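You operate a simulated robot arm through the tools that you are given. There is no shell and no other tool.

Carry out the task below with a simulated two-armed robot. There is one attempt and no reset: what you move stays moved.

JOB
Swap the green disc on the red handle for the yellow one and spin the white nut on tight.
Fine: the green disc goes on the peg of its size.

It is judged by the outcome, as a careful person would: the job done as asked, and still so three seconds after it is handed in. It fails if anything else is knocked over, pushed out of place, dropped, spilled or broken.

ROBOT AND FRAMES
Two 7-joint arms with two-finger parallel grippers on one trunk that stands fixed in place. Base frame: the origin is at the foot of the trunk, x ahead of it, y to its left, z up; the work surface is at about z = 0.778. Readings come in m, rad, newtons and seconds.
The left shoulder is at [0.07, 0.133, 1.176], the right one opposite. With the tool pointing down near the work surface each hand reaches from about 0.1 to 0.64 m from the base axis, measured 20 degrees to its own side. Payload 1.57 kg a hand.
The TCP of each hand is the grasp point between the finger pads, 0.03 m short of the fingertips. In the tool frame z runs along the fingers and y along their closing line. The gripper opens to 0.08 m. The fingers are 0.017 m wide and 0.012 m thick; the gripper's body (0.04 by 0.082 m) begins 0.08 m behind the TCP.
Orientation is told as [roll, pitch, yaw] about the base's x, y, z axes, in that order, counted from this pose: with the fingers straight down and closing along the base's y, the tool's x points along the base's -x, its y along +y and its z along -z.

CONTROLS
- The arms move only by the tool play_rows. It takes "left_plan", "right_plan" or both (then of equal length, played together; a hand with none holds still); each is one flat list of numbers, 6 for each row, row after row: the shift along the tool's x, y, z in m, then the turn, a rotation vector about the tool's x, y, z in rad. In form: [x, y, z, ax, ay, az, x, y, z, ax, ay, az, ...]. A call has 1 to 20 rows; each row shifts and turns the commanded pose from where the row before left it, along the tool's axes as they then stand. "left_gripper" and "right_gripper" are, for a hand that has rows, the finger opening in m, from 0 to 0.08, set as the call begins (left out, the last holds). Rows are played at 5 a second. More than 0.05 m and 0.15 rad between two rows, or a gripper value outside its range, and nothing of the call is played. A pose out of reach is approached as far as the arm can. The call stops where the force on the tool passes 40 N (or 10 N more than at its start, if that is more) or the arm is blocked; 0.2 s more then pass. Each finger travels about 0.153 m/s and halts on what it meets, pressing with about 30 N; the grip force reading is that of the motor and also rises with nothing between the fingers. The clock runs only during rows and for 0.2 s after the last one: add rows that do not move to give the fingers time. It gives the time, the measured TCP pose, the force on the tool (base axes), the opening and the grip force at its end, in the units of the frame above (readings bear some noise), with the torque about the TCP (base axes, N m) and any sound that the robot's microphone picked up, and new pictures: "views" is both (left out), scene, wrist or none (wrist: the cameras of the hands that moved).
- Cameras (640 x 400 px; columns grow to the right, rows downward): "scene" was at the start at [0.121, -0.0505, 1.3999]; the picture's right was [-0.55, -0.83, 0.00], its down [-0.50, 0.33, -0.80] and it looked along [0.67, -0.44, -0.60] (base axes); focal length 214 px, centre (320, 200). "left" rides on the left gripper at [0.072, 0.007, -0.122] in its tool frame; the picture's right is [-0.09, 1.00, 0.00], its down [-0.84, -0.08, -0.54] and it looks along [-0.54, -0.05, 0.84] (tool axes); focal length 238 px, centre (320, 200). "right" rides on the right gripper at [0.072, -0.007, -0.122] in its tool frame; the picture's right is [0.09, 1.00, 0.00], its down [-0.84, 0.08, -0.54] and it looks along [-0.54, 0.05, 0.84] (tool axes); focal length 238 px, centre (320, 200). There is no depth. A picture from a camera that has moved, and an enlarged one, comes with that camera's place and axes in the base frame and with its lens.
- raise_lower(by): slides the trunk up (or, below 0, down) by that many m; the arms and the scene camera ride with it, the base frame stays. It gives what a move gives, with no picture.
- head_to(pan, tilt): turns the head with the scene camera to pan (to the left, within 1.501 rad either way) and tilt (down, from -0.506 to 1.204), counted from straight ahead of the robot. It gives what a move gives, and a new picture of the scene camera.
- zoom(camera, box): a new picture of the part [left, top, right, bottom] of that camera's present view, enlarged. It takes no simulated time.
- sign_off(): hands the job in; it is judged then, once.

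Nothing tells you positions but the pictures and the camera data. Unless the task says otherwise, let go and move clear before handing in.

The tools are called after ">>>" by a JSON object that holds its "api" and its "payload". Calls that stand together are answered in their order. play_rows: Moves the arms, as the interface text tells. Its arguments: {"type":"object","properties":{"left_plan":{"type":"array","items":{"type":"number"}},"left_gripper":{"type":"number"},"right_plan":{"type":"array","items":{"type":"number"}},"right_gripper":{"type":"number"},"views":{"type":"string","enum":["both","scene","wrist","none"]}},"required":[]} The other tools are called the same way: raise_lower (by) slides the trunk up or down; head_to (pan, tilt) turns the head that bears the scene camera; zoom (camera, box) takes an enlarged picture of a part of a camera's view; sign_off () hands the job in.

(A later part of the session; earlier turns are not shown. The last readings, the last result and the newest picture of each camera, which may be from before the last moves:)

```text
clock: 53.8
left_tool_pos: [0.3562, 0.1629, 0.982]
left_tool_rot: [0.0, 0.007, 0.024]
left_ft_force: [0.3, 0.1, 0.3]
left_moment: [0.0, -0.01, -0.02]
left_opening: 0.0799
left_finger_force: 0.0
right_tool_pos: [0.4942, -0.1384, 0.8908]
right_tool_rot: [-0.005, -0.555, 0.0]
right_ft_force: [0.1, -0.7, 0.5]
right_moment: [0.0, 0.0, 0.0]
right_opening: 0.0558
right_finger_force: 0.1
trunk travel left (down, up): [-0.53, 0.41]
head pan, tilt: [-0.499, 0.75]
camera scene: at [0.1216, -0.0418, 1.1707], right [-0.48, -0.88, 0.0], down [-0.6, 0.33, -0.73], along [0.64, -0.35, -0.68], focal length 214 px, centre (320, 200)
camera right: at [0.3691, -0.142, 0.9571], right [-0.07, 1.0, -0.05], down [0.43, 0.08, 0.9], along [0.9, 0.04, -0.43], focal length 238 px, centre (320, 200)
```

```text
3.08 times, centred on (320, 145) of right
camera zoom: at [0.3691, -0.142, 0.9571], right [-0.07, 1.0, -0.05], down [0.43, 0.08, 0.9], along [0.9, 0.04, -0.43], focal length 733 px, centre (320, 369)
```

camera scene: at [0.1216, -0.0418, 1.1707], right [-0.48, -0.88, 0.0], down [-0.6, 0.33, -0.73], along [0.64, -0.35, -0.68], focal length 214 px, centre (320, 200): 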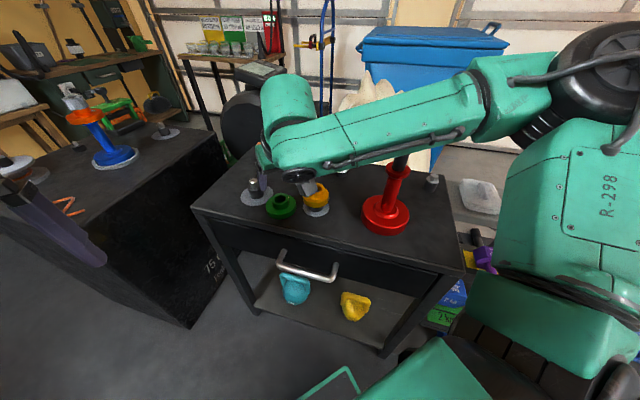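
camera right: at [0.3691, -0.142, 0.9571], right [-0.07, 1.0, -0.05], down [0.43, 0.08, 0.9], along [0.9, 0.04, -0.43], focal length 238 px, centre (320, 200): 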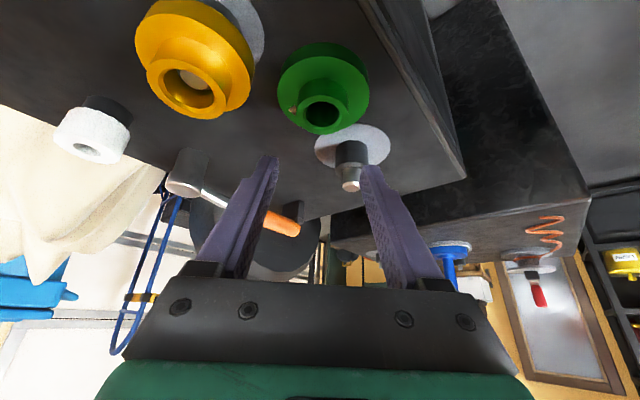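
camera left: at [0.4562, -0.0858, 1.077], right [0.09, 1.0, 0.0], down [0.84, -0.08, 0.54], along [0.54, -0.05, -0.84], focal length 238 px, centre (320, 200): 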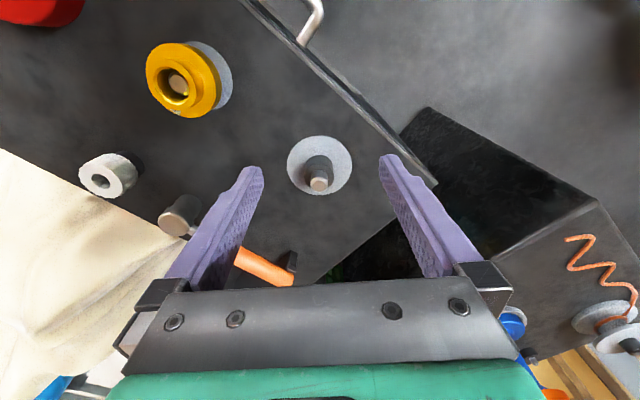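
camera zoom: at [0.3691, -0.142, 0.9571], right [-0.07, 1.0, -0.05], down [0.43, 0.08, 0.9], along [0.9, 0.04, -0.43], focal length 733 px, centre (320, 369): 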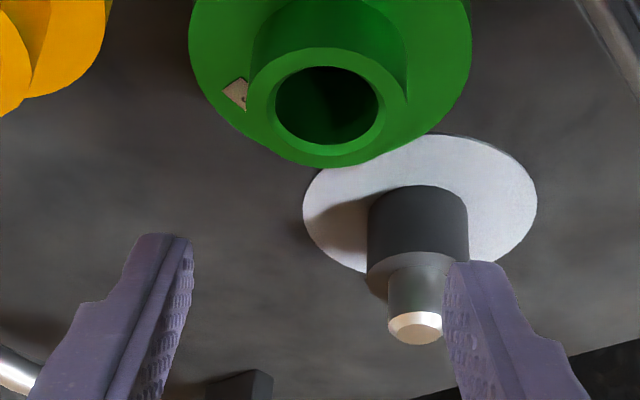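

>>> {"api": "play_rows", "payload": {"right_plan": [0.01025, 0, 0.0167, 0, 0, 0, 0.01025, 0, 0.0167, 0, 0, 0, 0.01025, 0, 0.0167, 0, 0, 0, 0, 0, 0, 0, 0, 0]}}

>>> {"api": "zoom", "payload": {"camera": "right", "box": [220, 80, 420, 210]}}

>>> {"api": "zoom", "payload": {"camera": "scene", "box": [220, 120, 340, 230]}}

```text
clock: 54.8
left_tool_pos: [0.3561, 0.1634, 0.9826]
left_tool_rot: [0.0, 0.004, 0.025]
left_ft_force: [0.0, -0.6, -1.0]
left_moment: [0.01, 0.0, 0.03]
left_opening: 0.0799
left_finger_force: 0.1
right_tool_pos: [0.4943, -0.1386, 0.8316]
right_tool_rot: [-0.005, -0.55, 0.0]
right_ft_force: [-0.4, 0.7, 0.0]
right_moment: [0.0, -0.04, -0.02]
right_opening: 0.0561
right_finger_force: 0.1
trunk travel left (down, up): [-0.53, 0.41]
head pan, tilt: [-0.499, 0.75]
camera scene: at [0.1212, -0.0419, 1.1707], right [-0.48, -0.88, 0.0], down [-0.6, 0.33, -0.73], along [0.64, -0.35, -0.68], focal length 214 px, centre (320, 200)
camera right: at [0.3694, -0.1424, 0.8987], right [-0.07, 1.0, -0.05], down [0.43, 0.08, 0.9], along [0.9, 0.04, -0.43], focal length 238 px, centre (320, 200)
```

scene: 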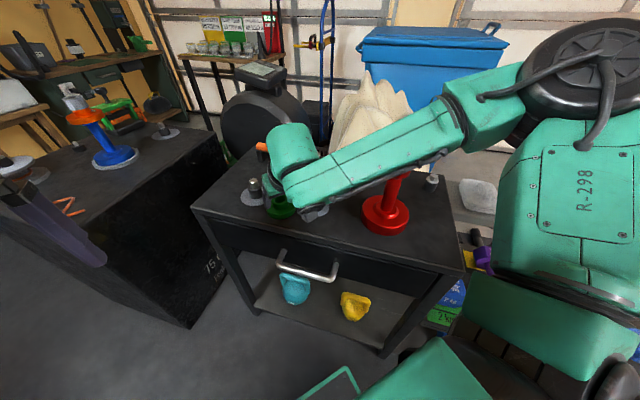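
right: 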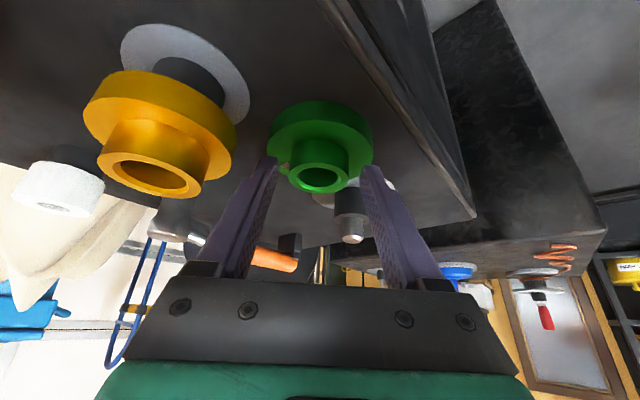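

```text
3.08 times, centred on (320, 145) of right
camera zoom: at [0.3694, -0.1424, 0.8987], right [-0.07, 1.0, -0.05], down [0.43, 0.08, 0.9], along [0.9, 0.04, -0.43], focal length 733 px, centre (320, 369)
```

zoom: 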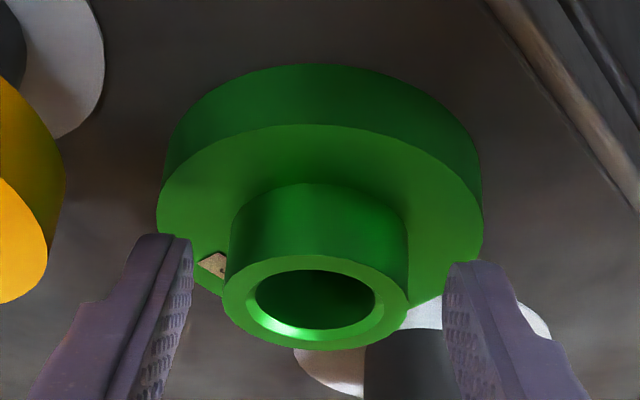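

```text
3.64 times, centred on (280, 175) of scene
camera zoom: at [0.1212, -0.0419, 1.1707], right [-0.48, -0.88, 0.0], down [-0.6, 0.33, -0.73], along [0.64, -0.35, -0.68], focal length 780 px, centre (466, 291)
```

zoom: 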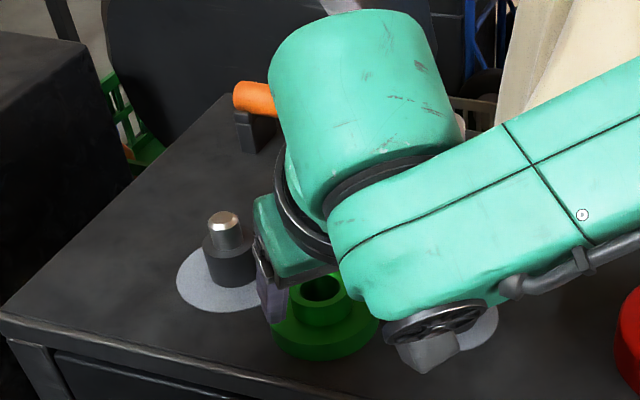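

Fingers straddle the hub properly. Final small descent, then grip.

>>> {"api": "play_rows", "payload": {"right_plan": [0.0009, 0, 0.0053, 0, 0, 0, 0, 0, 0, 0, 0, 0], "views": "none"}}

>>> {"api": "play_rows", "payload": {"right_plan": [0, 0, 0, 0, 0, 0, 0, 0, 0, 0, 0, 0, 0, 0, 0, 0, 0, 0], "right_gripper": 0.0}}

>>> {"api": "zoom", "payload": {"camera": "right", "box": [220, 80, 420, 210]}}

```text
clock: 55.4
left_tool_pos: [0.3561, 0.1638, 0.9828]
left_tool_rot: [0.0, 0.005, 0.025]
left_ft_force: [0.0, 0.3, 0.3]
left_moment: [0.01, 0.02, 0.01]
left_opening: 0.0802
left_finger_force: 0.0
right_tool_pos: [0.496, -0.1382, 0.8269]
right_tool_rot: [-0.008, -0.553, 0.0]
right_ft_force: [0.6, 0.1, 0.6]
right_moment: [-0.01, 0.0, -0.04]
right_opening: 0.0561
right_finger_force: 0.0
trunk travel left (down, up): [-0.53, 0.41]
head pan, tilt: [-0.499, 0.75]
```

```text
clock: 56.2
left_tool_pos: [0.3561, 0.1628, 0.9826]
left_tool_rot: [0.0, 0.007, 0.023]
left_ft_force: [-0.2, 0.4, 0.2]
left_moment: [-0.01, 0.0, -0.02]
left_opening: 0.0799
left_finger_force: 0.1
right_tool_pos: [0.4965, -0.1388, 0.8265]
right_tool_rot: [-0.005, -0.552, 0.0]
right_ft_force: [0.6, -0.1, 0.1]
right_moment: [0.14, -0.1, -0.02]
right_opening: 0.0404
right_finger_force: 29.9
trunk travel left (down, up): [-0.53, 0.41]
head pan, tilt: [-0.499, 0.75]
camera scene: at [0.1214, -0.0421, 1.1707], right [-0.48, -0.88, 0.0], down [-0.6, 0.33, -0.73], along [0.64, -0.35, -0.68], focal length 214 px, centre (320, 200)
camera right: at [0.3716, -0.1427, 0.8937], right [-0.07, 1.0, -0.05], down [0.43, 0.08, 0.9], along [0.9, 0.04, -0.43], focal length 238 px, centre (320, 200)
```

scene: 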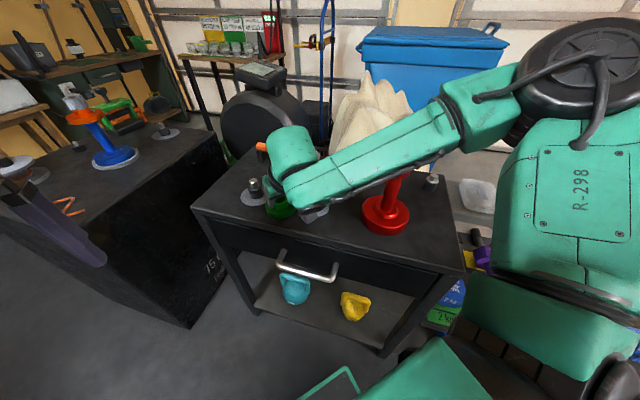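
right: 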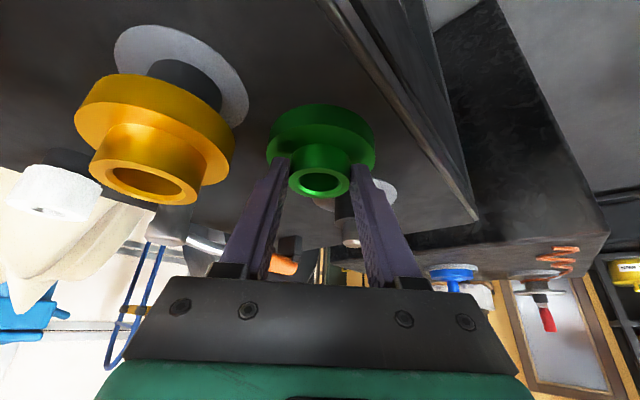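

```text
3.08 times, centred on (320, 145) of right
camera zoom: at [0.3716, -0.1427, 0.8937], right [-0.07, 1.0, -0.05], down [0.43, 0.08, 0.9], along [0.9, 0.04, -0.43], focal length 733 px, centre (320, 369)
```

zoom: 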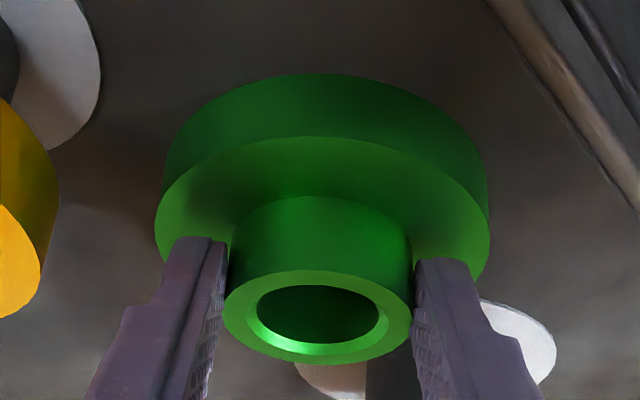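

>>> {"api": "play_rows", "payload": {"right_plan": [-0.0099, 0, -0.0162, 0, 0, 0, -0.0099, 0, -0.0162, 0, 0, 0, -0.0099, 0, -0.0162, 0, 0, 0, -0.0099, 0, -0.0162, 0, 0, 0]}}

>>> {"api": "zoom", "payload": {"camera": "right", "box": [220, 80, 420, 210]}}

>>> {"api": "zoom", "payload": {"camera": "left", "box": [0, 0, 640, 400]}}

```text
clock: 57.2
left_tool_pos: [0.3565, 0.163, 0.9833]
left_tool_rot: [0.0, 0.007, 0.025]
left_ft_force: [-0.6, 0.1, 0.0]
left_moment: [0.01, -0.02, 0.0]
left_opening: 0.0799
left_finger_force: 0.1
right_tool_pos: [0.4953, -0.138, 0.9021]
right_tool_rot: [-0.006, -0.55, 0.0]
right_ft_force: [-0.2, 1.0, -4.8]
right_moment: [0.03, 0.08, 0.0]
right_opening: 0.0404
right_finger_force: 29.8
trunk travel left (down, up): [-0.53, 0.41]
head pan, tilt: [-0.499, 0.75]
camera scene: at [0.1216, -0.0419, 1.1707], right [-0.48, -0.88, 0.0], down [-0.6, 0.33, -0.73], along [0.64, -0.35, -0.68], focal length 214 px, centre (320, 200)
camera right: at [0.3711, -0.142, 0.9699], right [-0.08, 1.0, -0.05], down [0.43, 0.08, 0.9], along [0.9, 0.04, -0.43], focal length 238 px, centre (320, 200)
```

scene: 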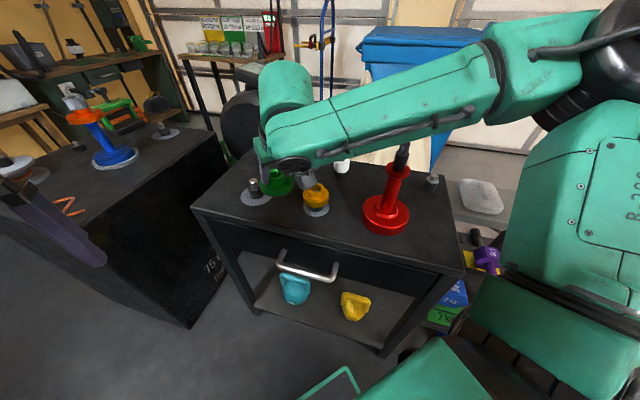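
right: 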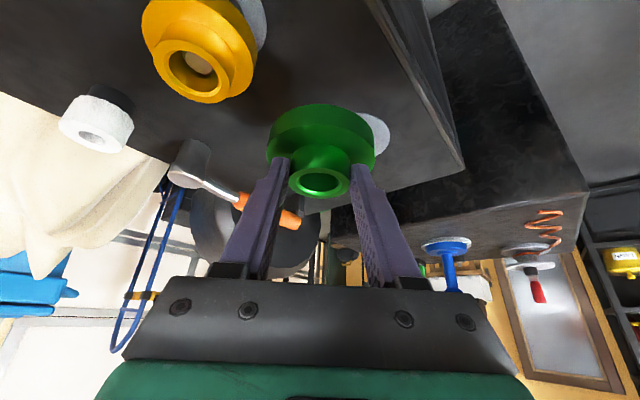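

```text
3.08 times, centred on (320, 145) of right
camera zoom: at [0.3711, -0.142, 0.9699], right [-0.08, 1.0, -0.05], down [0.43, 0.08, 0.9], along [0.9, 0.04, -0.43], focal length 733 px, centre (320, 369)
```

zoom: 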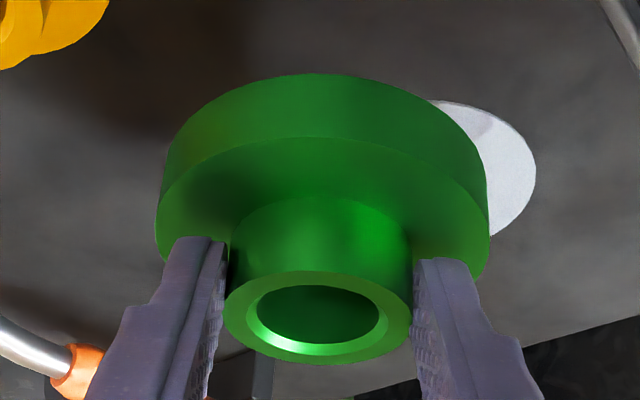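

```text
1.00 times, centred on (320, 200) of left (not enlarged: the box is as wide or as high as the picture)
camera zoom: at [0.2855, 0.1677, 1.1054], right [0.07, 1.0, 0.0], down [0.84, -0.06, 0.54], along [0.54, -0.04, -0.84], focal length 238 px, centre (320, 200)
```

zoom: 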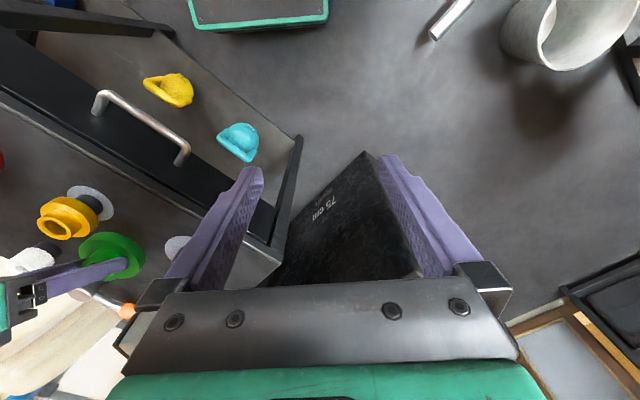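

The left wrist camera can serve as a side view. I turn and pitch the left hand in place so that it looks at the peg.

>>> {"api": "play_rows", "payload": {"left_plan": [0, 0, 0, 0, 0, 0.14, 0, 0, 0, 0, 0, 0.14, 0, 0, 0, 0, 0, 0.14, 0, 0, 0, 0, 0, 0.14, 0, 0, 0, 0, 0, 0.14, 0, 0, 0, 0, 0, 0.14, 0, 0, 0, 0, -0.13, 0, 0, 0, 0, 0, -0.13, 0, 0, 0, 0, 0, -0.13, 0]}}

```text
clock: 59.4
left_tool_pos: [0.3679, 0.1427, 0.9795]
left_tool_rot: [-0.002, -0.349, -0.824]
left_ft_force: [-0.1, -0.5, 0.1]
left_moment: [0.0, -0.01, -0.02]
left_opening: 0.0797
left_finger_force: 0.1
right_tool_pos: [0.5097, -0.1509, 0.8899]
right_tool_rot: [0.021, -0.529, -0.005]
right_ft_force: [0.3, 0.2, -5.3]
right_moment: [-0.02, 0.11, -0.01]
right_opening: 0.0404
right_finger_force: 30.5
trunk travel left (down, up): [-0.53, 0.41]
head pan, tilt: [-0.499, 0.75]
stopped in row 9 (left hand): the arm was blocked; the commanded pose is now the measured one
camera scene: at [0.1455, -0.0652, 1.1678], right [-0.49, -0.87, -0.01], down [-0.61, 0.35, -0.71], along [0.62, -0.34, -0.7], focal length 214 px, centre (320, 200)
camera left: at [0.2996, 0.2258, 1.0687], right [0.79, 0.61, 0.03], down [0.35, -0.49, 0.8], along [0.5, -0.62, -0.6], focal length 238 px, centre (320, 200)
```

scene: 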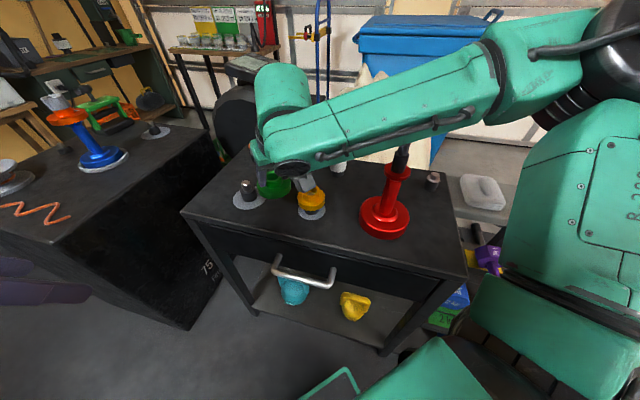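
left: 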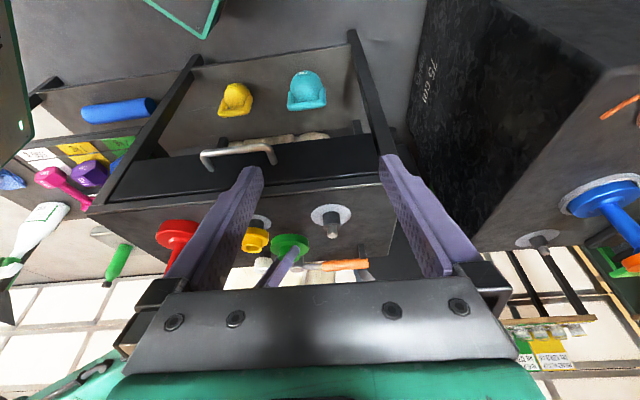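

The left arm was blocked and the body flexed (readings shifted slightly). I undo the last left turns right away.

>>> {"api": "play_rows", "payload": {"left_plan": [0, 0, 0, 0, 0.12, 0, 0, 0, 0, 0, 0.12, 0, 0, 0, 0, 0, 0.1, 0]}}

```text
clock: 60.2
left_tool_pos: [0.3541, 0.162, 0.9818]
left_tool_rot: [-0.004, -0.04, -0.815]
left_ft_force: [0.7, -0.3, 0.5]
left_moment: [0.02, -0.02, -0.03]
left_opening: 0.0802
left_finger_force: 0.0
right_tool_pos: [0.4973, -0.137, 0.9021]
right_tool_rot: [-0.005, -0.551, 0.006]
right_ft_force: [-0.2, -0.2, -4.1]
right_moment: [0.03, 0.07, 0.0]
right_opening: 0.0403
right_finger_force: 30.1
trunk travel left (down, up): [-0.53, 0.41]
head pan, tilt: [-0.499, 0.75]
camera scene: at [0.1213, -0.044, 1.1703], right [-0.48, -0.88, 0.0], down [-0.6, 0.33, -0.73], along [0.64, -0.35, -0.68], focal length 214 px, centre (320, 200)
camera left: at [0.3072, 0.2222, 1.1011], right [0.79, 0.62, 0.0], down [0.5, -0.64, 0.58], along [0.35, -0.45, -0.82], focal length 238 px, centre (320, 200)
```

scene: 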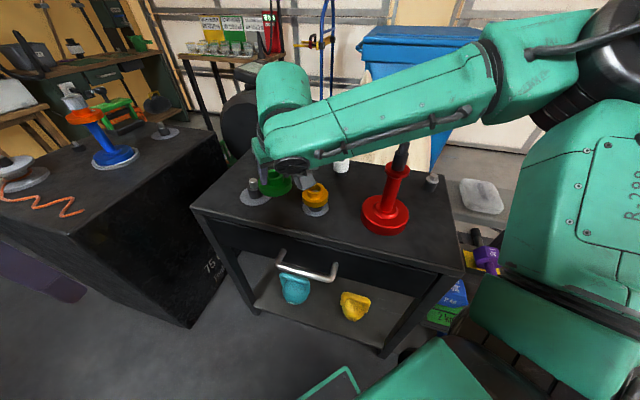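
left: 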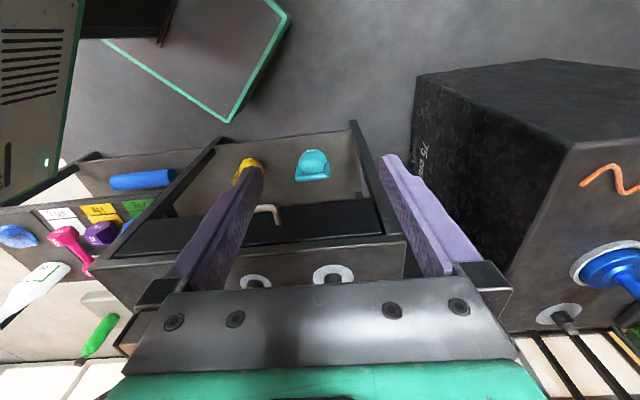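

All back to where it was. I move the left hand a bit forward and up before pitching, with smaller steps.

>>> {"api": "play_rows", "payload": {"left_plan": [-0.03, 0, -0.025, 0, 0, 0, -0.03, 0, -0.025, 0, 0, 0, -0.01, 0, -0.025, 0, 0, 0, 0, 0, 0, 0, -0.08, 0, 0, 0, 0, 0, -0.08, 0, 0, 0, 0, 0, -0.08, 0]}}

```text
clock: 61.6
left_tool_pos: [0.3985, 0.1147, 1.0605]
left_tool_rot: [-0.004, -0.284, -0.815]
left_ft_force: [-0.7, 0.2, 0.5]
left_moment: [-0.01, 0.02, 0.02]
left_opening: 0.0799
left_finger_force: 0.1
right_tool_pos: [0.4949, -0.135, 0.9024]
right_tool_rot: [-0.007, -0.552, 0.008]
right_ft_force: [-0.4, -0.1, -5.0]
right_moment: [0.03, 0.06, 0.01]
right_opening: 0.0403
right_finger_force: 30.2
trunk travel left (down, up): [-0.53, 0.41]
head pan, tilt: [-0.499, 0.75]
camera scene: at [0.122, -0.0415, 1.1707], right [-0.48, -0.88, 0.0], down [-0.6, 0.33, -0.73], along [0.64, -0.35, -0.68], focal length 214 px, centre (320, 200)
camera left: at [0.3331, 0.1948, 1.1571], right [0.79, 0.62, 0.02], down [0.39, -0.52, 0.76], along [0.48, -0.58, -0.66], focal length 238 px, centre (320, 200)
```

scene: 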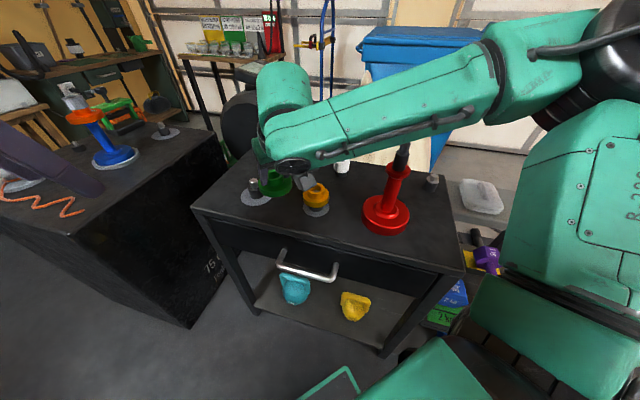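
left: 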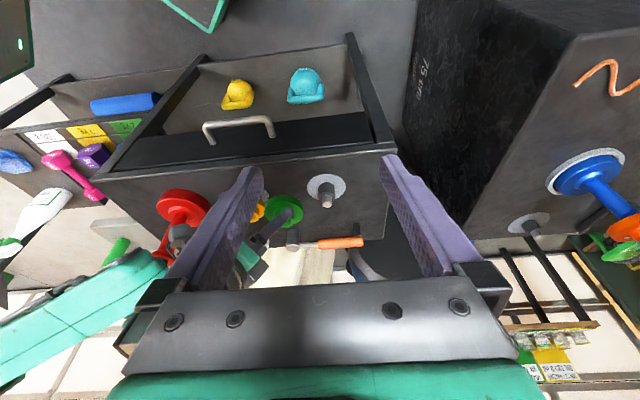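

>>> {"api": "zoom", "payload": {"camera": "left", "box": [250, 160, 370, 235]}}

```text
5.33 times, centred on (310, 198) of left
camera zoom: at [0.3331, 0.1948, 1.1571], right [0.79, 0.62, 0.02], down [0.39, -0.52, 0.76], along [0.48, -0.58, -0.66], focal length 1271 px, centre (373, 213)
```

zoom: 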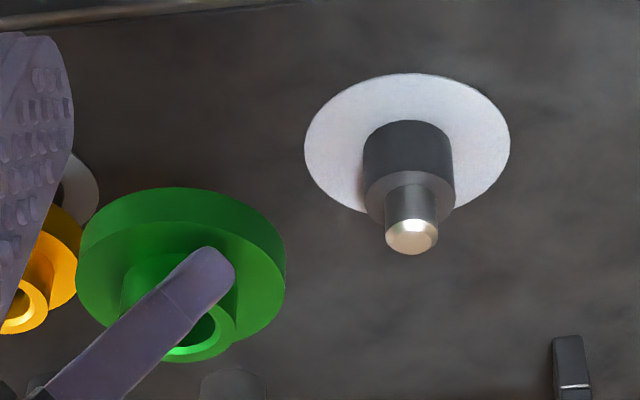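

Peg tip at about (0.5945, -0.099), top z≈0.828; tip diameter ~0.021 against a ~0.025 bore. I carry the disc level over the peg, about 25 mm above it.

>>> {"api": "play_rows", "payload": {"right_plan": [-0.024, 0.0125, 0.0147, 0, 0, 0, -0.024, 0.0125, 0.0147, 0, 0, 0, -0.024, 0.0125, 0.0147, 0, 0, 0, 0, 0, 0, 0, 0, 0]}}

>>> {"api": "zoom", "payload": {"camera": "left", "box": [270, 150, 390, 225]}}

>>> {"api": "zoom", "payload": {"camera": "right", "box": [220, 80, 420, 210]}}

```text
clock: 62.6
left_tool_pos: [0.3979, 0.1144, 1.0591]
left_tool_rot: [-0.003, -0.284, -0.814]
left_ft_force: [-0.4, -0.6, 0.2]
left_moment: [-0.01, -0.02, 0.01]
left_opening: 0.0801
left_finger_force: 0.0
right_tool_pos: [0.5785, -0.0978, 0.903]
right_tool_rot: [-0.006, -0.55, 0.008]
right_ft_force: [0.1, 0.8, -5.4]
right_moment: [0.0, 0.06, 0.02]
right_opening: 0.0403
right_finger_force: 30.2
trunk travel left (down, up): [-0.53, 0.41]
head pan, tilt: [-0.499, 0.75]
camera scene: at [0.1212, -0.0421, 1.1707], right [-0.48, -0.88, 0.0], down [-0.6, 0.33, -0.73], along [0.64, -0.35, -0.68], focal length 214 px, centre (320, 200)
camera right: at [0.454, -0.102, 0.9698], right [-0.08, 1.0, -0.05], down [0.43, 0.08, 0.9], along [0.9, 0.05, -0.43], focal length 238 px, centre (320, 200)
```

scene: 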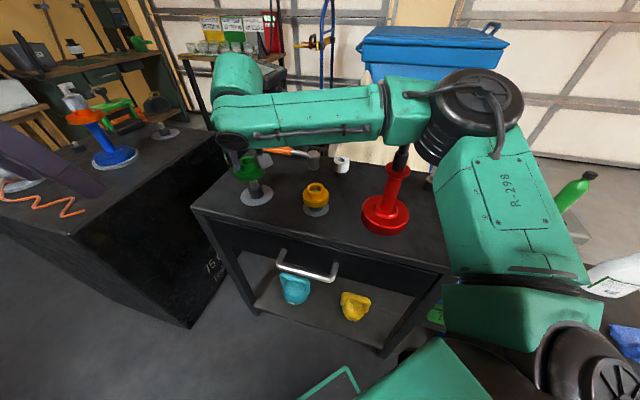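
right: 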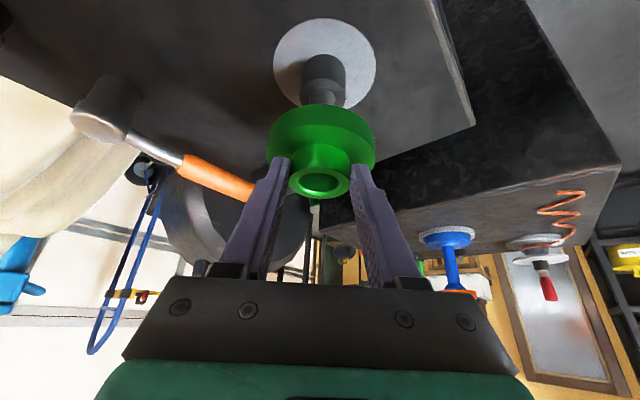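

```text
5.33 times, centred on (330, 188) of left
camera zoom: at [0.3324, 0.1941, 1.1574], right [0.79, 0.62, 0.02], down [0.39, -0.53, 0.75], along [0.48, -0.58, -0.66], focal length 1271 px, centre (267, 267)
```

zoom: 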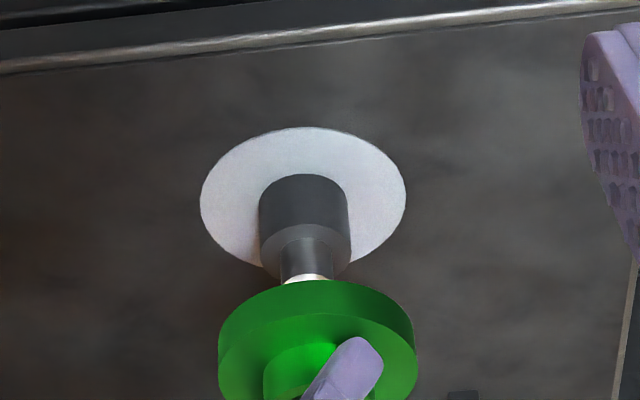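

```text
3.08 times, centred on (320, 145) of right
camera zoom: at [0.454, -0.102, 0.9698], right [-0.08, 1.0, -0.05], down [0.43, 0.08, 0.9], along [0.9, 0.05, -0.43], focal length 733 px, centre (320, 369)
```

zoom: 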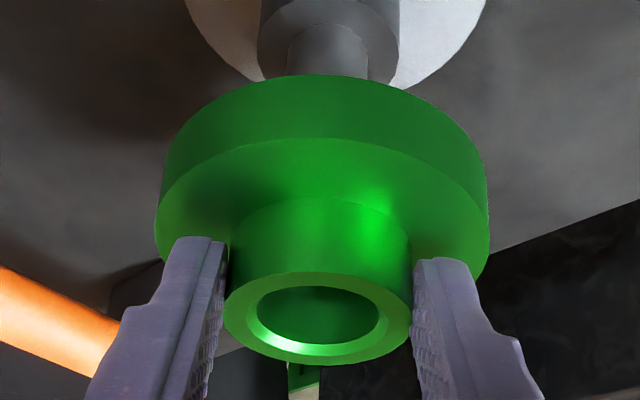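

Sideways alignment looks right; in depth the disc may be 2–3 mm too far forward. I lower to just above the tip with a small correction and re-check.

>>> {"api": "play_rows", "payload": {"right_plan": [0.0054, 0, 0.0073, 0, 0, 0, 0.0053, 0, 0.0073, 0, 0, 0, 0, 0, 0, 0, 0, 0], "views": "none"}}

>>> {"api": "zoom", "payload": {"camera": "left", "box": [300, 160, 370, 220]}}

>>> {"api": "zoom", "payload": {"camera": "right", "box": [240, 60, 400, 200]}}

>>> {"api": "zoom", "payload": {"camera": "scene", "box": [215, 130, 295, 210]}}

```text
clock: 63.4
left_tool_pos: [0.3981, 0.113, 1.0594]
left_tool_rot: [-0.004, -0.282, -0.814]
left_ft_force: [-0.5, -0.5, -0.2]
left_moment: [-0.01, 0.02, 0.01]
left_opening: 0.08
left_finger_force: 0.0
right_tool_pos: [0.578, -0.0967, 0.8834]
right_tool_rot: [-0.006, -0.55, 0.01]
right_ft_force: [-0.4, 0.1, -4.5]
right_moment: [0.01, 0.07, 0.01]
right_opening: 0.0404
right_finger_force: 30.2
trunk travel left (down, up): [-0.53, 0.41]
head pan, tilt: [-0.499, 0.75]
```

```text
6.67 times, centred on (335, 190) of left
camera zoom: at [0.3335, 0.1941, 1.157], right [0.79, 0.62, 0.02], down [0.39, -0.53, 0.75], along [0.48, -0.58, -0.66], focal length 1589 px, centre (220, 267)
```

zoom: 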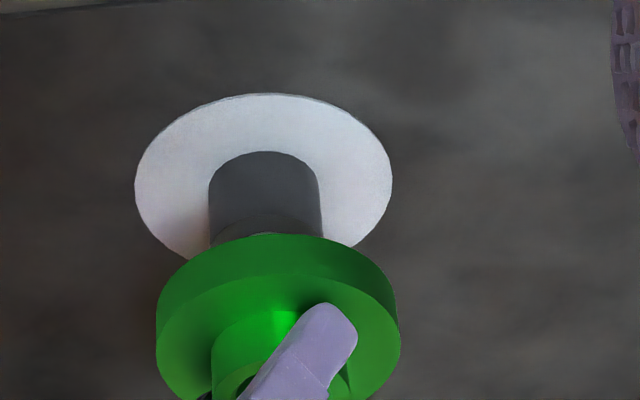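

```text
2.86 times, centred on (320, 130) of right
camera zoom: at [0.4532, -0.1016, 0.951], right [-0.08, 1.0, -0.05], down [0.43, 0.08, 0.9], along [0.9, 0.05, -0.43], focal length 681 px, centre (320, 400)
```

zoom: 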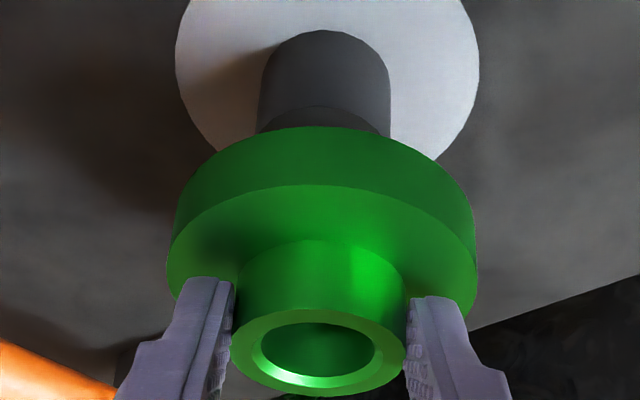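

```text
5.00 times, centred on (255, 170) of scene
camera zoom: at [0.1223, -0.042, 1.1706], right [-0.48, -0.88, 0.0], down [-0.6, 0.33, -0.73], along [0.64, -0.35, -0.68], focal length 1072 px, centre (645, 350)
```

zoom: 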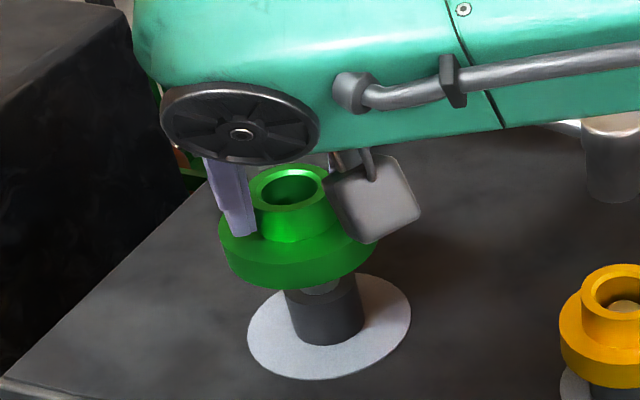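

>>> {"api": "play_rows", "payload": {"right_plan": [0.0028, -0.001, 0.0018, 0, 0, 0, 0.0016, 0, 0.0026, 0, 0, 0, 0.0016, 0, 0.0026, 0, 0, 0], "views": "none"}}

>>> {"api": "zoom", "payload": {"camera": "left", "box": [300, 160, 370, 220]}}

>>> {"api": "zoom", "payload": {"camera": "right", "box": [240, 60, 400, 200]}}

```text
clock: 64.2
left_tool_pos: [0.3987, 0.1137, 1.0608]
left_tool_rot: [-0.004, -0.283, -0.815]
left_ft_force: [0.8, 0.5, 0.3]
left_moment: [-0.02, -0.02, 0.01]
left_opening: 0.0802
left_finger_force: 0.0
right_tool_pos: [0.5769, -0.0971, 0.875]
right_tool_rot: [-0.005, -0.552, 0.01]
right_ft_force: [-1.3, 0.1, -3.5]
right_moment: [0.01, 0.07, -0.02]
right_opening: 0.0402
right_finger_force: 30.2
trunk travel left (down, up): [-0.53, 0.41]
head pan, tilt: [-0.499, 0.75]
```

```text
6.67 times, centred on (335, 190) of left
camera zoom: at [0.3334, 0.1941, 1.157], right [0.79, 0.62, 0.02], down [0.39, -0.53, 0.75], along [0.48, -0.58, -0.66], focal length 1589 px, centre (220, 267)
```

zoom: 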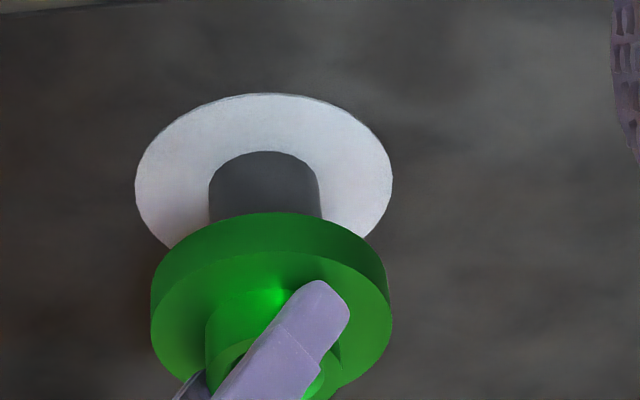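

```text
2.86 times, centred on (320, 130) of right
camera zoom: at [0.4517, -0.1028, 0.9423], right [-0.08, 1.0, -0.05], down [0.43, 0.08, 0.9], along [0.9, 0.05, -0.43], focal length 681 px, centre (320, 400)
```

zoom: 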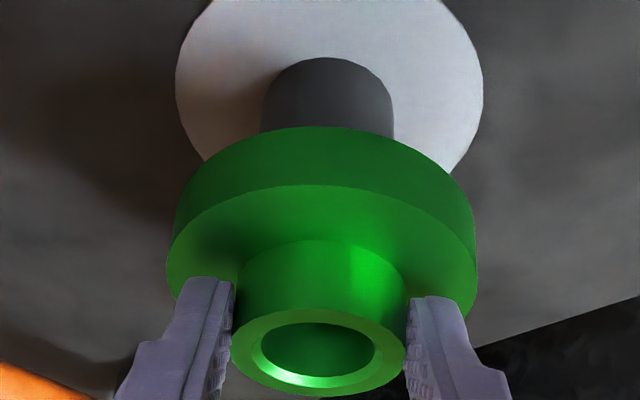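

Both views now agree within about 1 mm. I descend slowly, watching the force.

>>> {"api": "play_rows", "payload": {"right_plan": [0.00157, 0, 0.00256, 0, 0, 0, 0.00157, 0, 0.00256, 0, 0, 0, 0.00157, 0, 0.00256, 0, 0, 0], "views": "none"}}

>>> {"api": "zoom", "payload": {"camera": "scene", "box": [215, 130, 295, 210]}}

>>> {"api": "zoom", "payload": {"camera": "right", "box": [240, 60, 400, 200]}}

```text
clock: 65.0
left_tool_pos: [0.3987, 0.114, 1.0594]
left_tool_rot: [-0.004, -0.282, -0.813]
left_ft_force: [0.5, 0.1, -0.2]
left_moment: [0.0, 0.01, 0.04]
left_opening: 0.08
left_finger_force: 0.0
right_tool_pos: [0.5761, -0.0988, 0.8653]
right_tool_rot: [-0.007, -0.551, 0.01]
right_ft_force: [0.3, -0.3, -5.3]
right_moment: [-0.01, 0.06, 0.01]
right_opening: 0.0402
right_finger_force: 30.3
trunk travel left (down, up): [-0.53, 0.41]
head pan, tilt: [-0.499, 0.75]
```

```text
5.00 times, centred on (255, 170) of scene
camera zoom: at [0.1223, -0.042, 1.1706], right [-0.48, -0.88, 0.0], down [-0.6, 0.33, -0.73], along [0.64, -0.35, -0.68], focal length 1072 px, centre (645, 350)
```

zoom: 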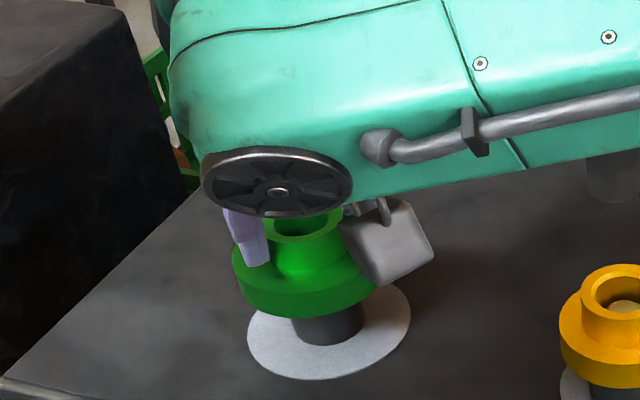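

```text
2.86 times, centred on (320, 130) of right
camera zoom: at [0.4516, -0.1031, 0.9329], right [-0.08, 1.0, -0.05], down [0.43, 0.08, 0.9], along [0.9, 0.05, -0.43], focal length 681 px, centre (320, 400)
```

zoom: 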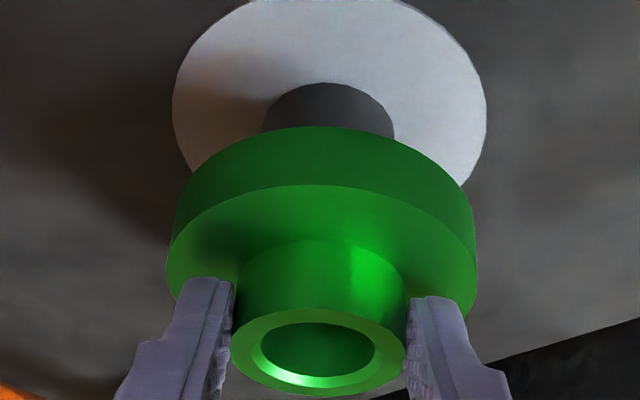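

No resistance; the bore is already past the tip. Continuing down to the shoulder.

>>> {"api": "play_rows", "payload": {"right_plan": [0.0013, 0, 0.0021, 0, 0, 0, 0.0013, 0, 0.0021, 0, 0, 0, 0.0008, 0, 0.0013, 0, 0, 0], "views": "none"}}

>>> {"api": "zoom", "payload": {"camera": "right", "box": [240, 60, 400, 200]}}

```text
clock: 65.8
left_tool_pos: [0.3988, 0.1155, 1.0592]
left_tool_rot: [-0.003, -0.282, -0.812]
left_ft_force: [0.4, 0.7, 0.5]
left_moment: [0.03, 0.01, 0.02]
left_opening: 0.0802
left_finger_force: 0.1
right_tool_pos: [0.5759, -0.0989, 0.8601]
right_tool_rot: [-0.004, -0.552, 0.007]
right_ft_force: [-0.3, 0.0, -5.1]
right_moment: [0.01, 0.1, 0.01]
right_opening: 0.0402
right_finger_force: 30.2
trunk travel left (down, up): [-0.53, 0.41]
head pan, tilt: [-0.499, 0.75]
```

```text
2.86 times, centred on (320, 130) of right
camera zoom: at [0.4516, -0.1031, 0.9264], right [-0.08, 1.0, -0.05], down [0.43, 0.08, 0.9], along [0.9, 0.05, -0.43], focal length 681 px, centre (320, 400)
```

zoom: 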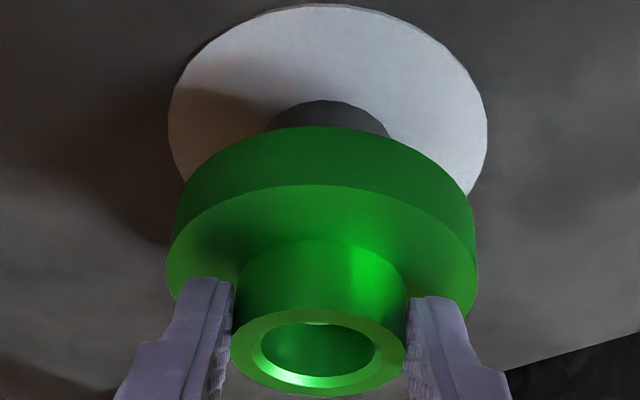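

>>> {"api": "play_rows", "payload": {"right_plan": [0.0008, 0, 0.0013, 0, 0, 0, 0.0008, 0, 0.0013, 0, 0, 0, 0.0008, 0, 0.0013, 0, 0, 0], "views": "none"}}

```text
clock: 66.6
left_tool_pos: [0.3983, 0.114, 1.0602]
left_tool_rot: [-0.004, -0.282, -0.814]
left_ft_force: [0.6, -0.1, 0.2]
left_moment: [-0.01, 0.04, 0.0]
left_opening: 0.0801
left_finger_force: 0.1
right_tool_pos: [0.577, -0.0985, 0.8559]
right_tool_rot: [-0.007, -0.555, 0.007]
right_ft_force: [1.9, -2.1, 0.8]
right_moment: [0.07, -0.08, -0.03]
right_opening: 0.0402
right_finger_force: 30.1
trunk travel left (down, up): [-0.53, 0.41]
head pan, tilt: [-0.499, 0.75]
```

>>> {"api": "zoom", "payload": {"camera": "left", "box": [300, 160, 370, 220]}}

>>> {"api": "zoom", "payload": {"camera": "scene", "box": [215, 130, 335, 220]}}

>>> {"api": "zoom", "payload": {"camera": "right", "box": [240, 60, 400, 200]}}

```text
6.67 times, centred on (335, 190) of left
camera zoom: at [0.3324, 0.1939, 1.1575], right [0.79, 0.62, 0.02], down [0.39, -0.53, 0.75], along [0.48, -0.58, -0.66], focal length 1589 px, centre (220, 267)
```

zoom: 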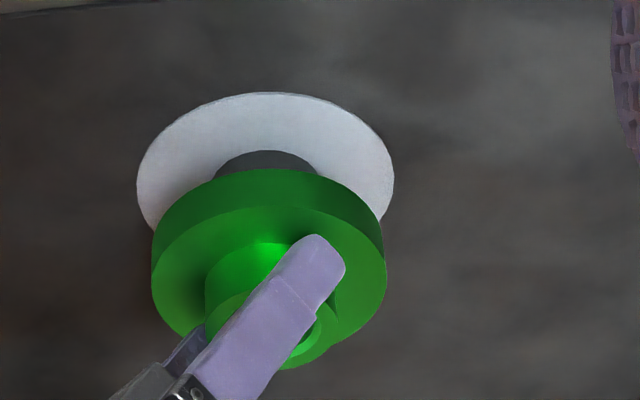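

```text
4.44 times, centred on (275, 175) of scene
camera zoom: at [0.1212, -0.0422, 1.1709], right [-0.48, -0.88, 0.0], down [-0.6, 0.33, -0.73], along [0.64, -0.35, -0.68], focal length 953 px, centre (520, 311)
```

zoom: 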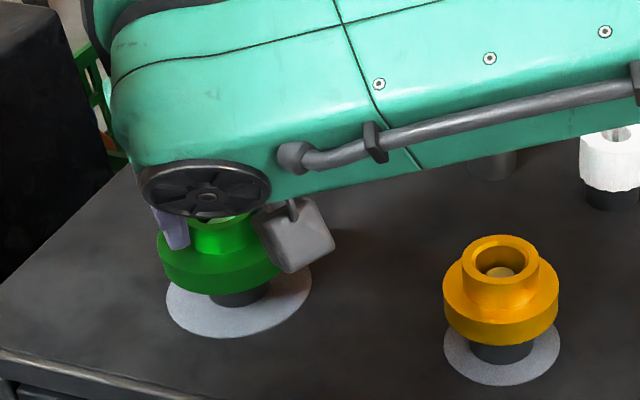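

```text
2.86 times, centred on (320, 130) of right
camera zoom: at [0.4512, -0.1033, 0.9233], right [-0.08, 1.0, -0.05], down [0.43, 0.08, 0.9], along [0.9, 0.05, -0.43], focal length 681 px, centre (320, 400)
```

zoom: 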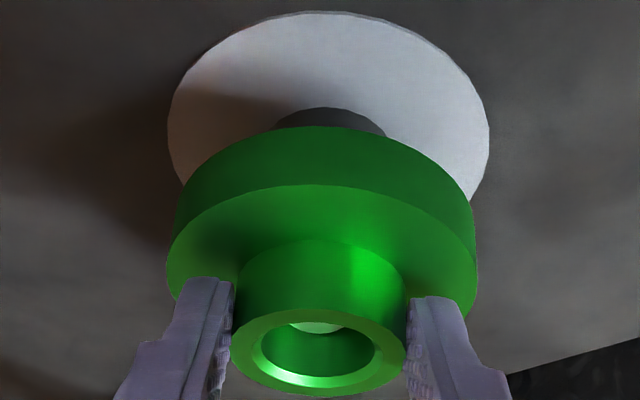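

>>> {"api": "play_rows", "payload": {"right_plan": [0.0005, 0, 0.0009, 0, 0, 0, 0, 0, 0, 0, 0, 0], "views": "none"}}

```text
clock: 67.2
left_tool_pos: [0.3968, 0.1151, 1.0606]
left_tool_rot: [-0.003, -0.285, -0.817]
left_ft_force: [0.0, 0.7, 1.1]
left_moment: [-0.02, 0.0, 0.0]
left_opening: 0.0802
left_finger_force: 0.0
right_tool_pos: [0.5763, -0.0981, 0.8577]
right_tool_rot: [-0.005, -0.558, 0.007]
right_ft_force: [4.3, -2.9, 10.4]
right_moment: [0.09, -0.32, -0.09]
right_opening: 0.0403
right_finger_force: 29.8
trunk travel left (down, up): [-0.53, 0.41]
head pan, tilt: [-0.499, 0.75]
```

Force rises firmly about 10 N/mm, so green is seated on the shoulder. I release and back out along the fingers.

>>> {"api": "play_rows", "payload": {"right_plan": [0, 0, 0, 0, 0, 0, 0, 0, 0, 0, 0, 0, -0.005, 0, -0.008, 0, 0, 0, -0.0105, 0, -0.017, 0, 0, 0, -0.0105, 0, -0.017, 0, 0, 0, 0, 0, -0.03, 0, 0, 0, 0, 0, -0.03, 0, 0, 0], "right_gripper": 0.06}}

>>> {"api": "zoom", "payload": {"camera": "left", "box": [270, 150, 390, 225]}}

>>> {"api": "zoom", "payload": {"camera": "right", "box": [220, 50, 420, 210]}}

```text
clock: 68.8
left_tool_pos: [0.3965, 0.1152, 1.0597]
left_tool_rot: [-0.004, -0.285, -0.813]
left_ft_force: [-0.3, -0.2, -0.3]
left_moment: [-0.01, 0.0, 0.0]
left_opening: 0.0799
left_finger_force: 0.1
right_tool_pos: [0.5433, -0.0977, 0.9547]
right_tool_rot: [-0.007, -0.552, 0.009]
right_ft_force: [0.7, -0.1, -0.3]
right_moment: [0.0, 0.01, -0.02]
right_opening: 0.06
right_finger_force: 0.0
trunk travel left (down, up): [-0.53, 0.41]
head pan, tilt: [-0.499, 0.75]
camera scene: at [0.1204, -0.0417, 1.1708], right [-0.48, -0.88, 0.0], down [-0.6, 0.33, -0.73], along [0.64, -0.35, -0.68], focal length 214 px, centre (320, 200)
camera right: at [0.4186, -0.1023, 1.0216], right [-0.08, 0.99, -0.05], down [0.43, 0.08, 0.9], along [0.9, 0.05, -0.43], focal length 238 px, centre (320, 200)
```

scene: 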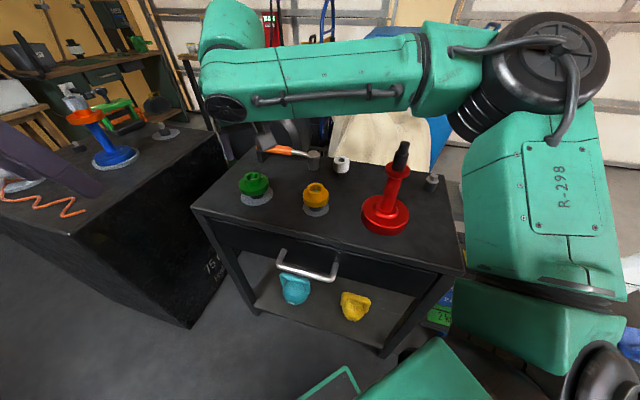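
right: 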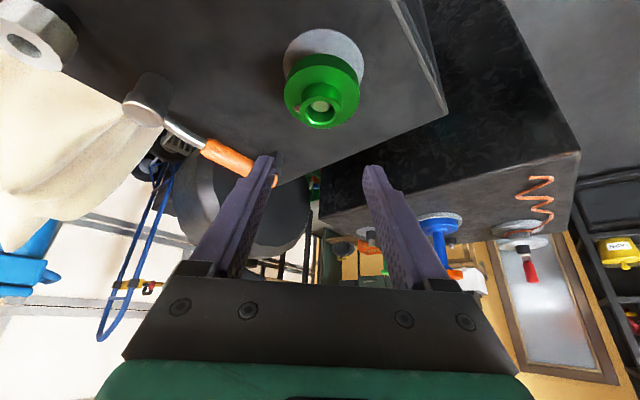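

```text
5.33 times, centred on (330, 188) of left
camera zoom: at [0.3316, 0.1944, 1.1575], right [0.79, 0.62, 0.02], down [0.39, -0.53, 0.76], along [0.48, -0.58, -0.66], focal length 1271 px, centre (267, 267)
```

zoom: 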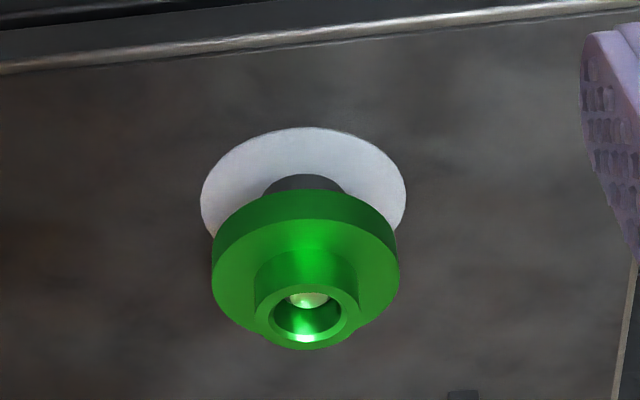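

```text
2.50 times, centred on (320, 130) of right
camera zoom: at [0.4186, -0.1023, 1.0216], right [-0.08, 0.99, -0.05], down [0.43, 0.08, 0.9], along [0.9, 0.05, -0.43], focal length 596 px, centre (320, 375)
```

zoom: 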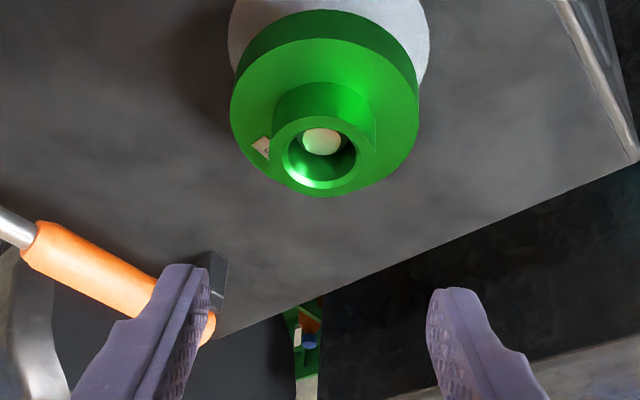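

Green is seated on its peg. Next is yellow: I move back over it and straighten the hand to vertical.

>>> {"api": "play_rows", "payload": {"right_plan": [0.0103, -0.0295, -0.021, 0, 0, 0, 0.0103, -0.0295, -0.021, 0, 0, 0, 0.0103, -0.0295, -0.021, 0, 0, 0, 0.0103, -0.0295, -0.021, 0, 0, 0, 0, 0, 0, 0, 0.11, 0, 0, 0, 0, 0, 0.11, 0, 0, 0, 0, 0, 0.11, 0, 0, 0, 0, 0, 0.11, 0, 0, 0, 0, 0, 0.11, 0]}}

>>> {"api": "zoom", "payload": {"camera": "right", "box": [220, 50, 420, 210]}}

>>> {"api": "zoom", "payload": {"camera": "scene", "box": [270, 130, 450, 250]}}

```text
clock: 70.8
left_tool_pos: [0.3992, 0.1138, 1.0593]
left_tool_rot: [-0.004, -0.283, -0.816]
left_ft_force: [-0.1, 0.8, -0.4]
left_moment: [-0.01, 0.02, -0.01]
left_opening: 0.0799
left_finger_force: 0.0
right_tool_pos: [0.4675, -0.2155, 1.0046]
right_tool_rot: [-0.007, 0.003, 0.005]
right_ft_force: [-0.1, 0.0, -0.9]
right_moment: [0.02, 0.03, -0.05]
right_opening: 0.06
right_finger_force: 0.1
trunk travel left (down, up): [-0.53, 0.41]
head pan, tilt: [-0.499, 0.75]
camera scene: at [0.1225, -0.0421, 1.1706], right [-0.48, -0.88, 0.0], down [-0.6, 0.33, -0.73], along [0.64, -0.35, -0.68], focal length 214 px, centre (320, 200)
camera right: at [0.3954, -0.2205, 1.1276], right [-0.1, 1.0, 0.0], down [0.84, 0.08, 0.54], along [0.54, 0.05, -0.84], focal length 238 px, centre (320, 200)
```

scene: 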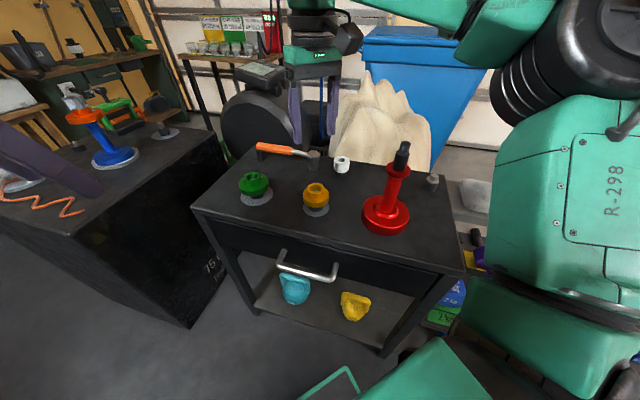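
right: 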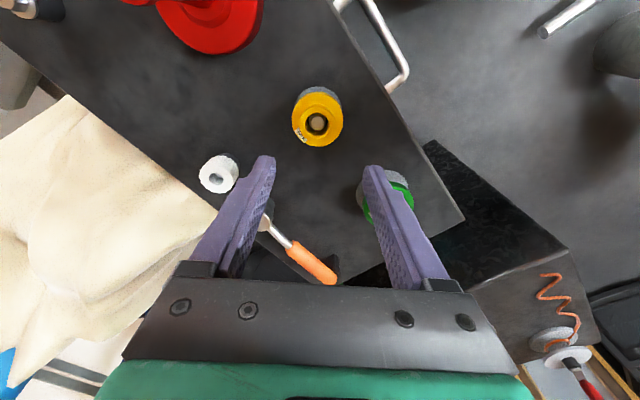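

```text
2.50 times, centred on (320, 130) of right
camera zoom: at [0.3954, -0.2205, 1.1276], right [-0.1, 1.0, 0.0], down [0.84, 0.08, 0.54], along [0.54, 0.05, -0.84], focal length 596 px, centre (320, 375)
```

zoom: 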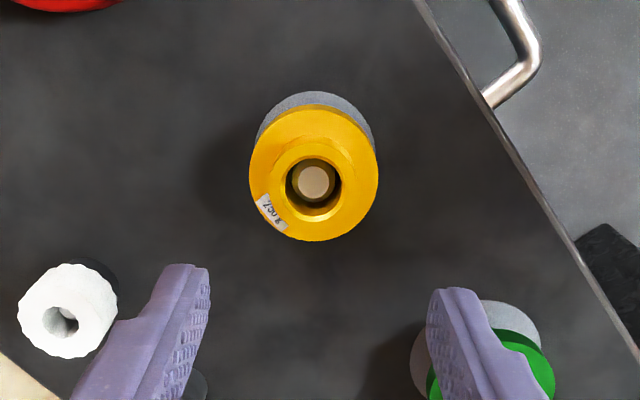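

```text
3.33 times, centred on (360, 190) of scene
camera zoom: at [0.1225, -0.0421, 1.1706], right [-0.48, -0.88, 0.0], down [-0.6, 0.33, -0.73], along [0.64, -0.35, -0.68], focal length 715 px, centre (187, 233)
```

zoom: 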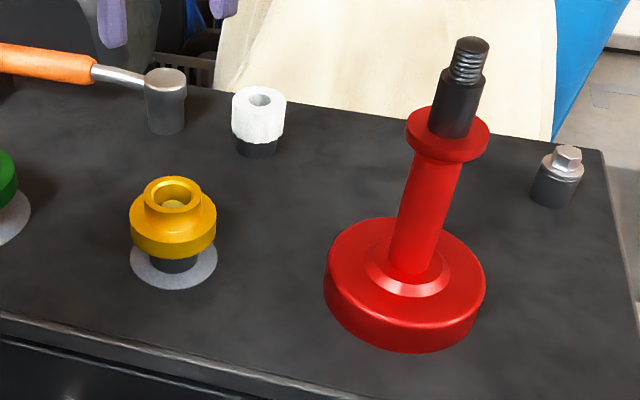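

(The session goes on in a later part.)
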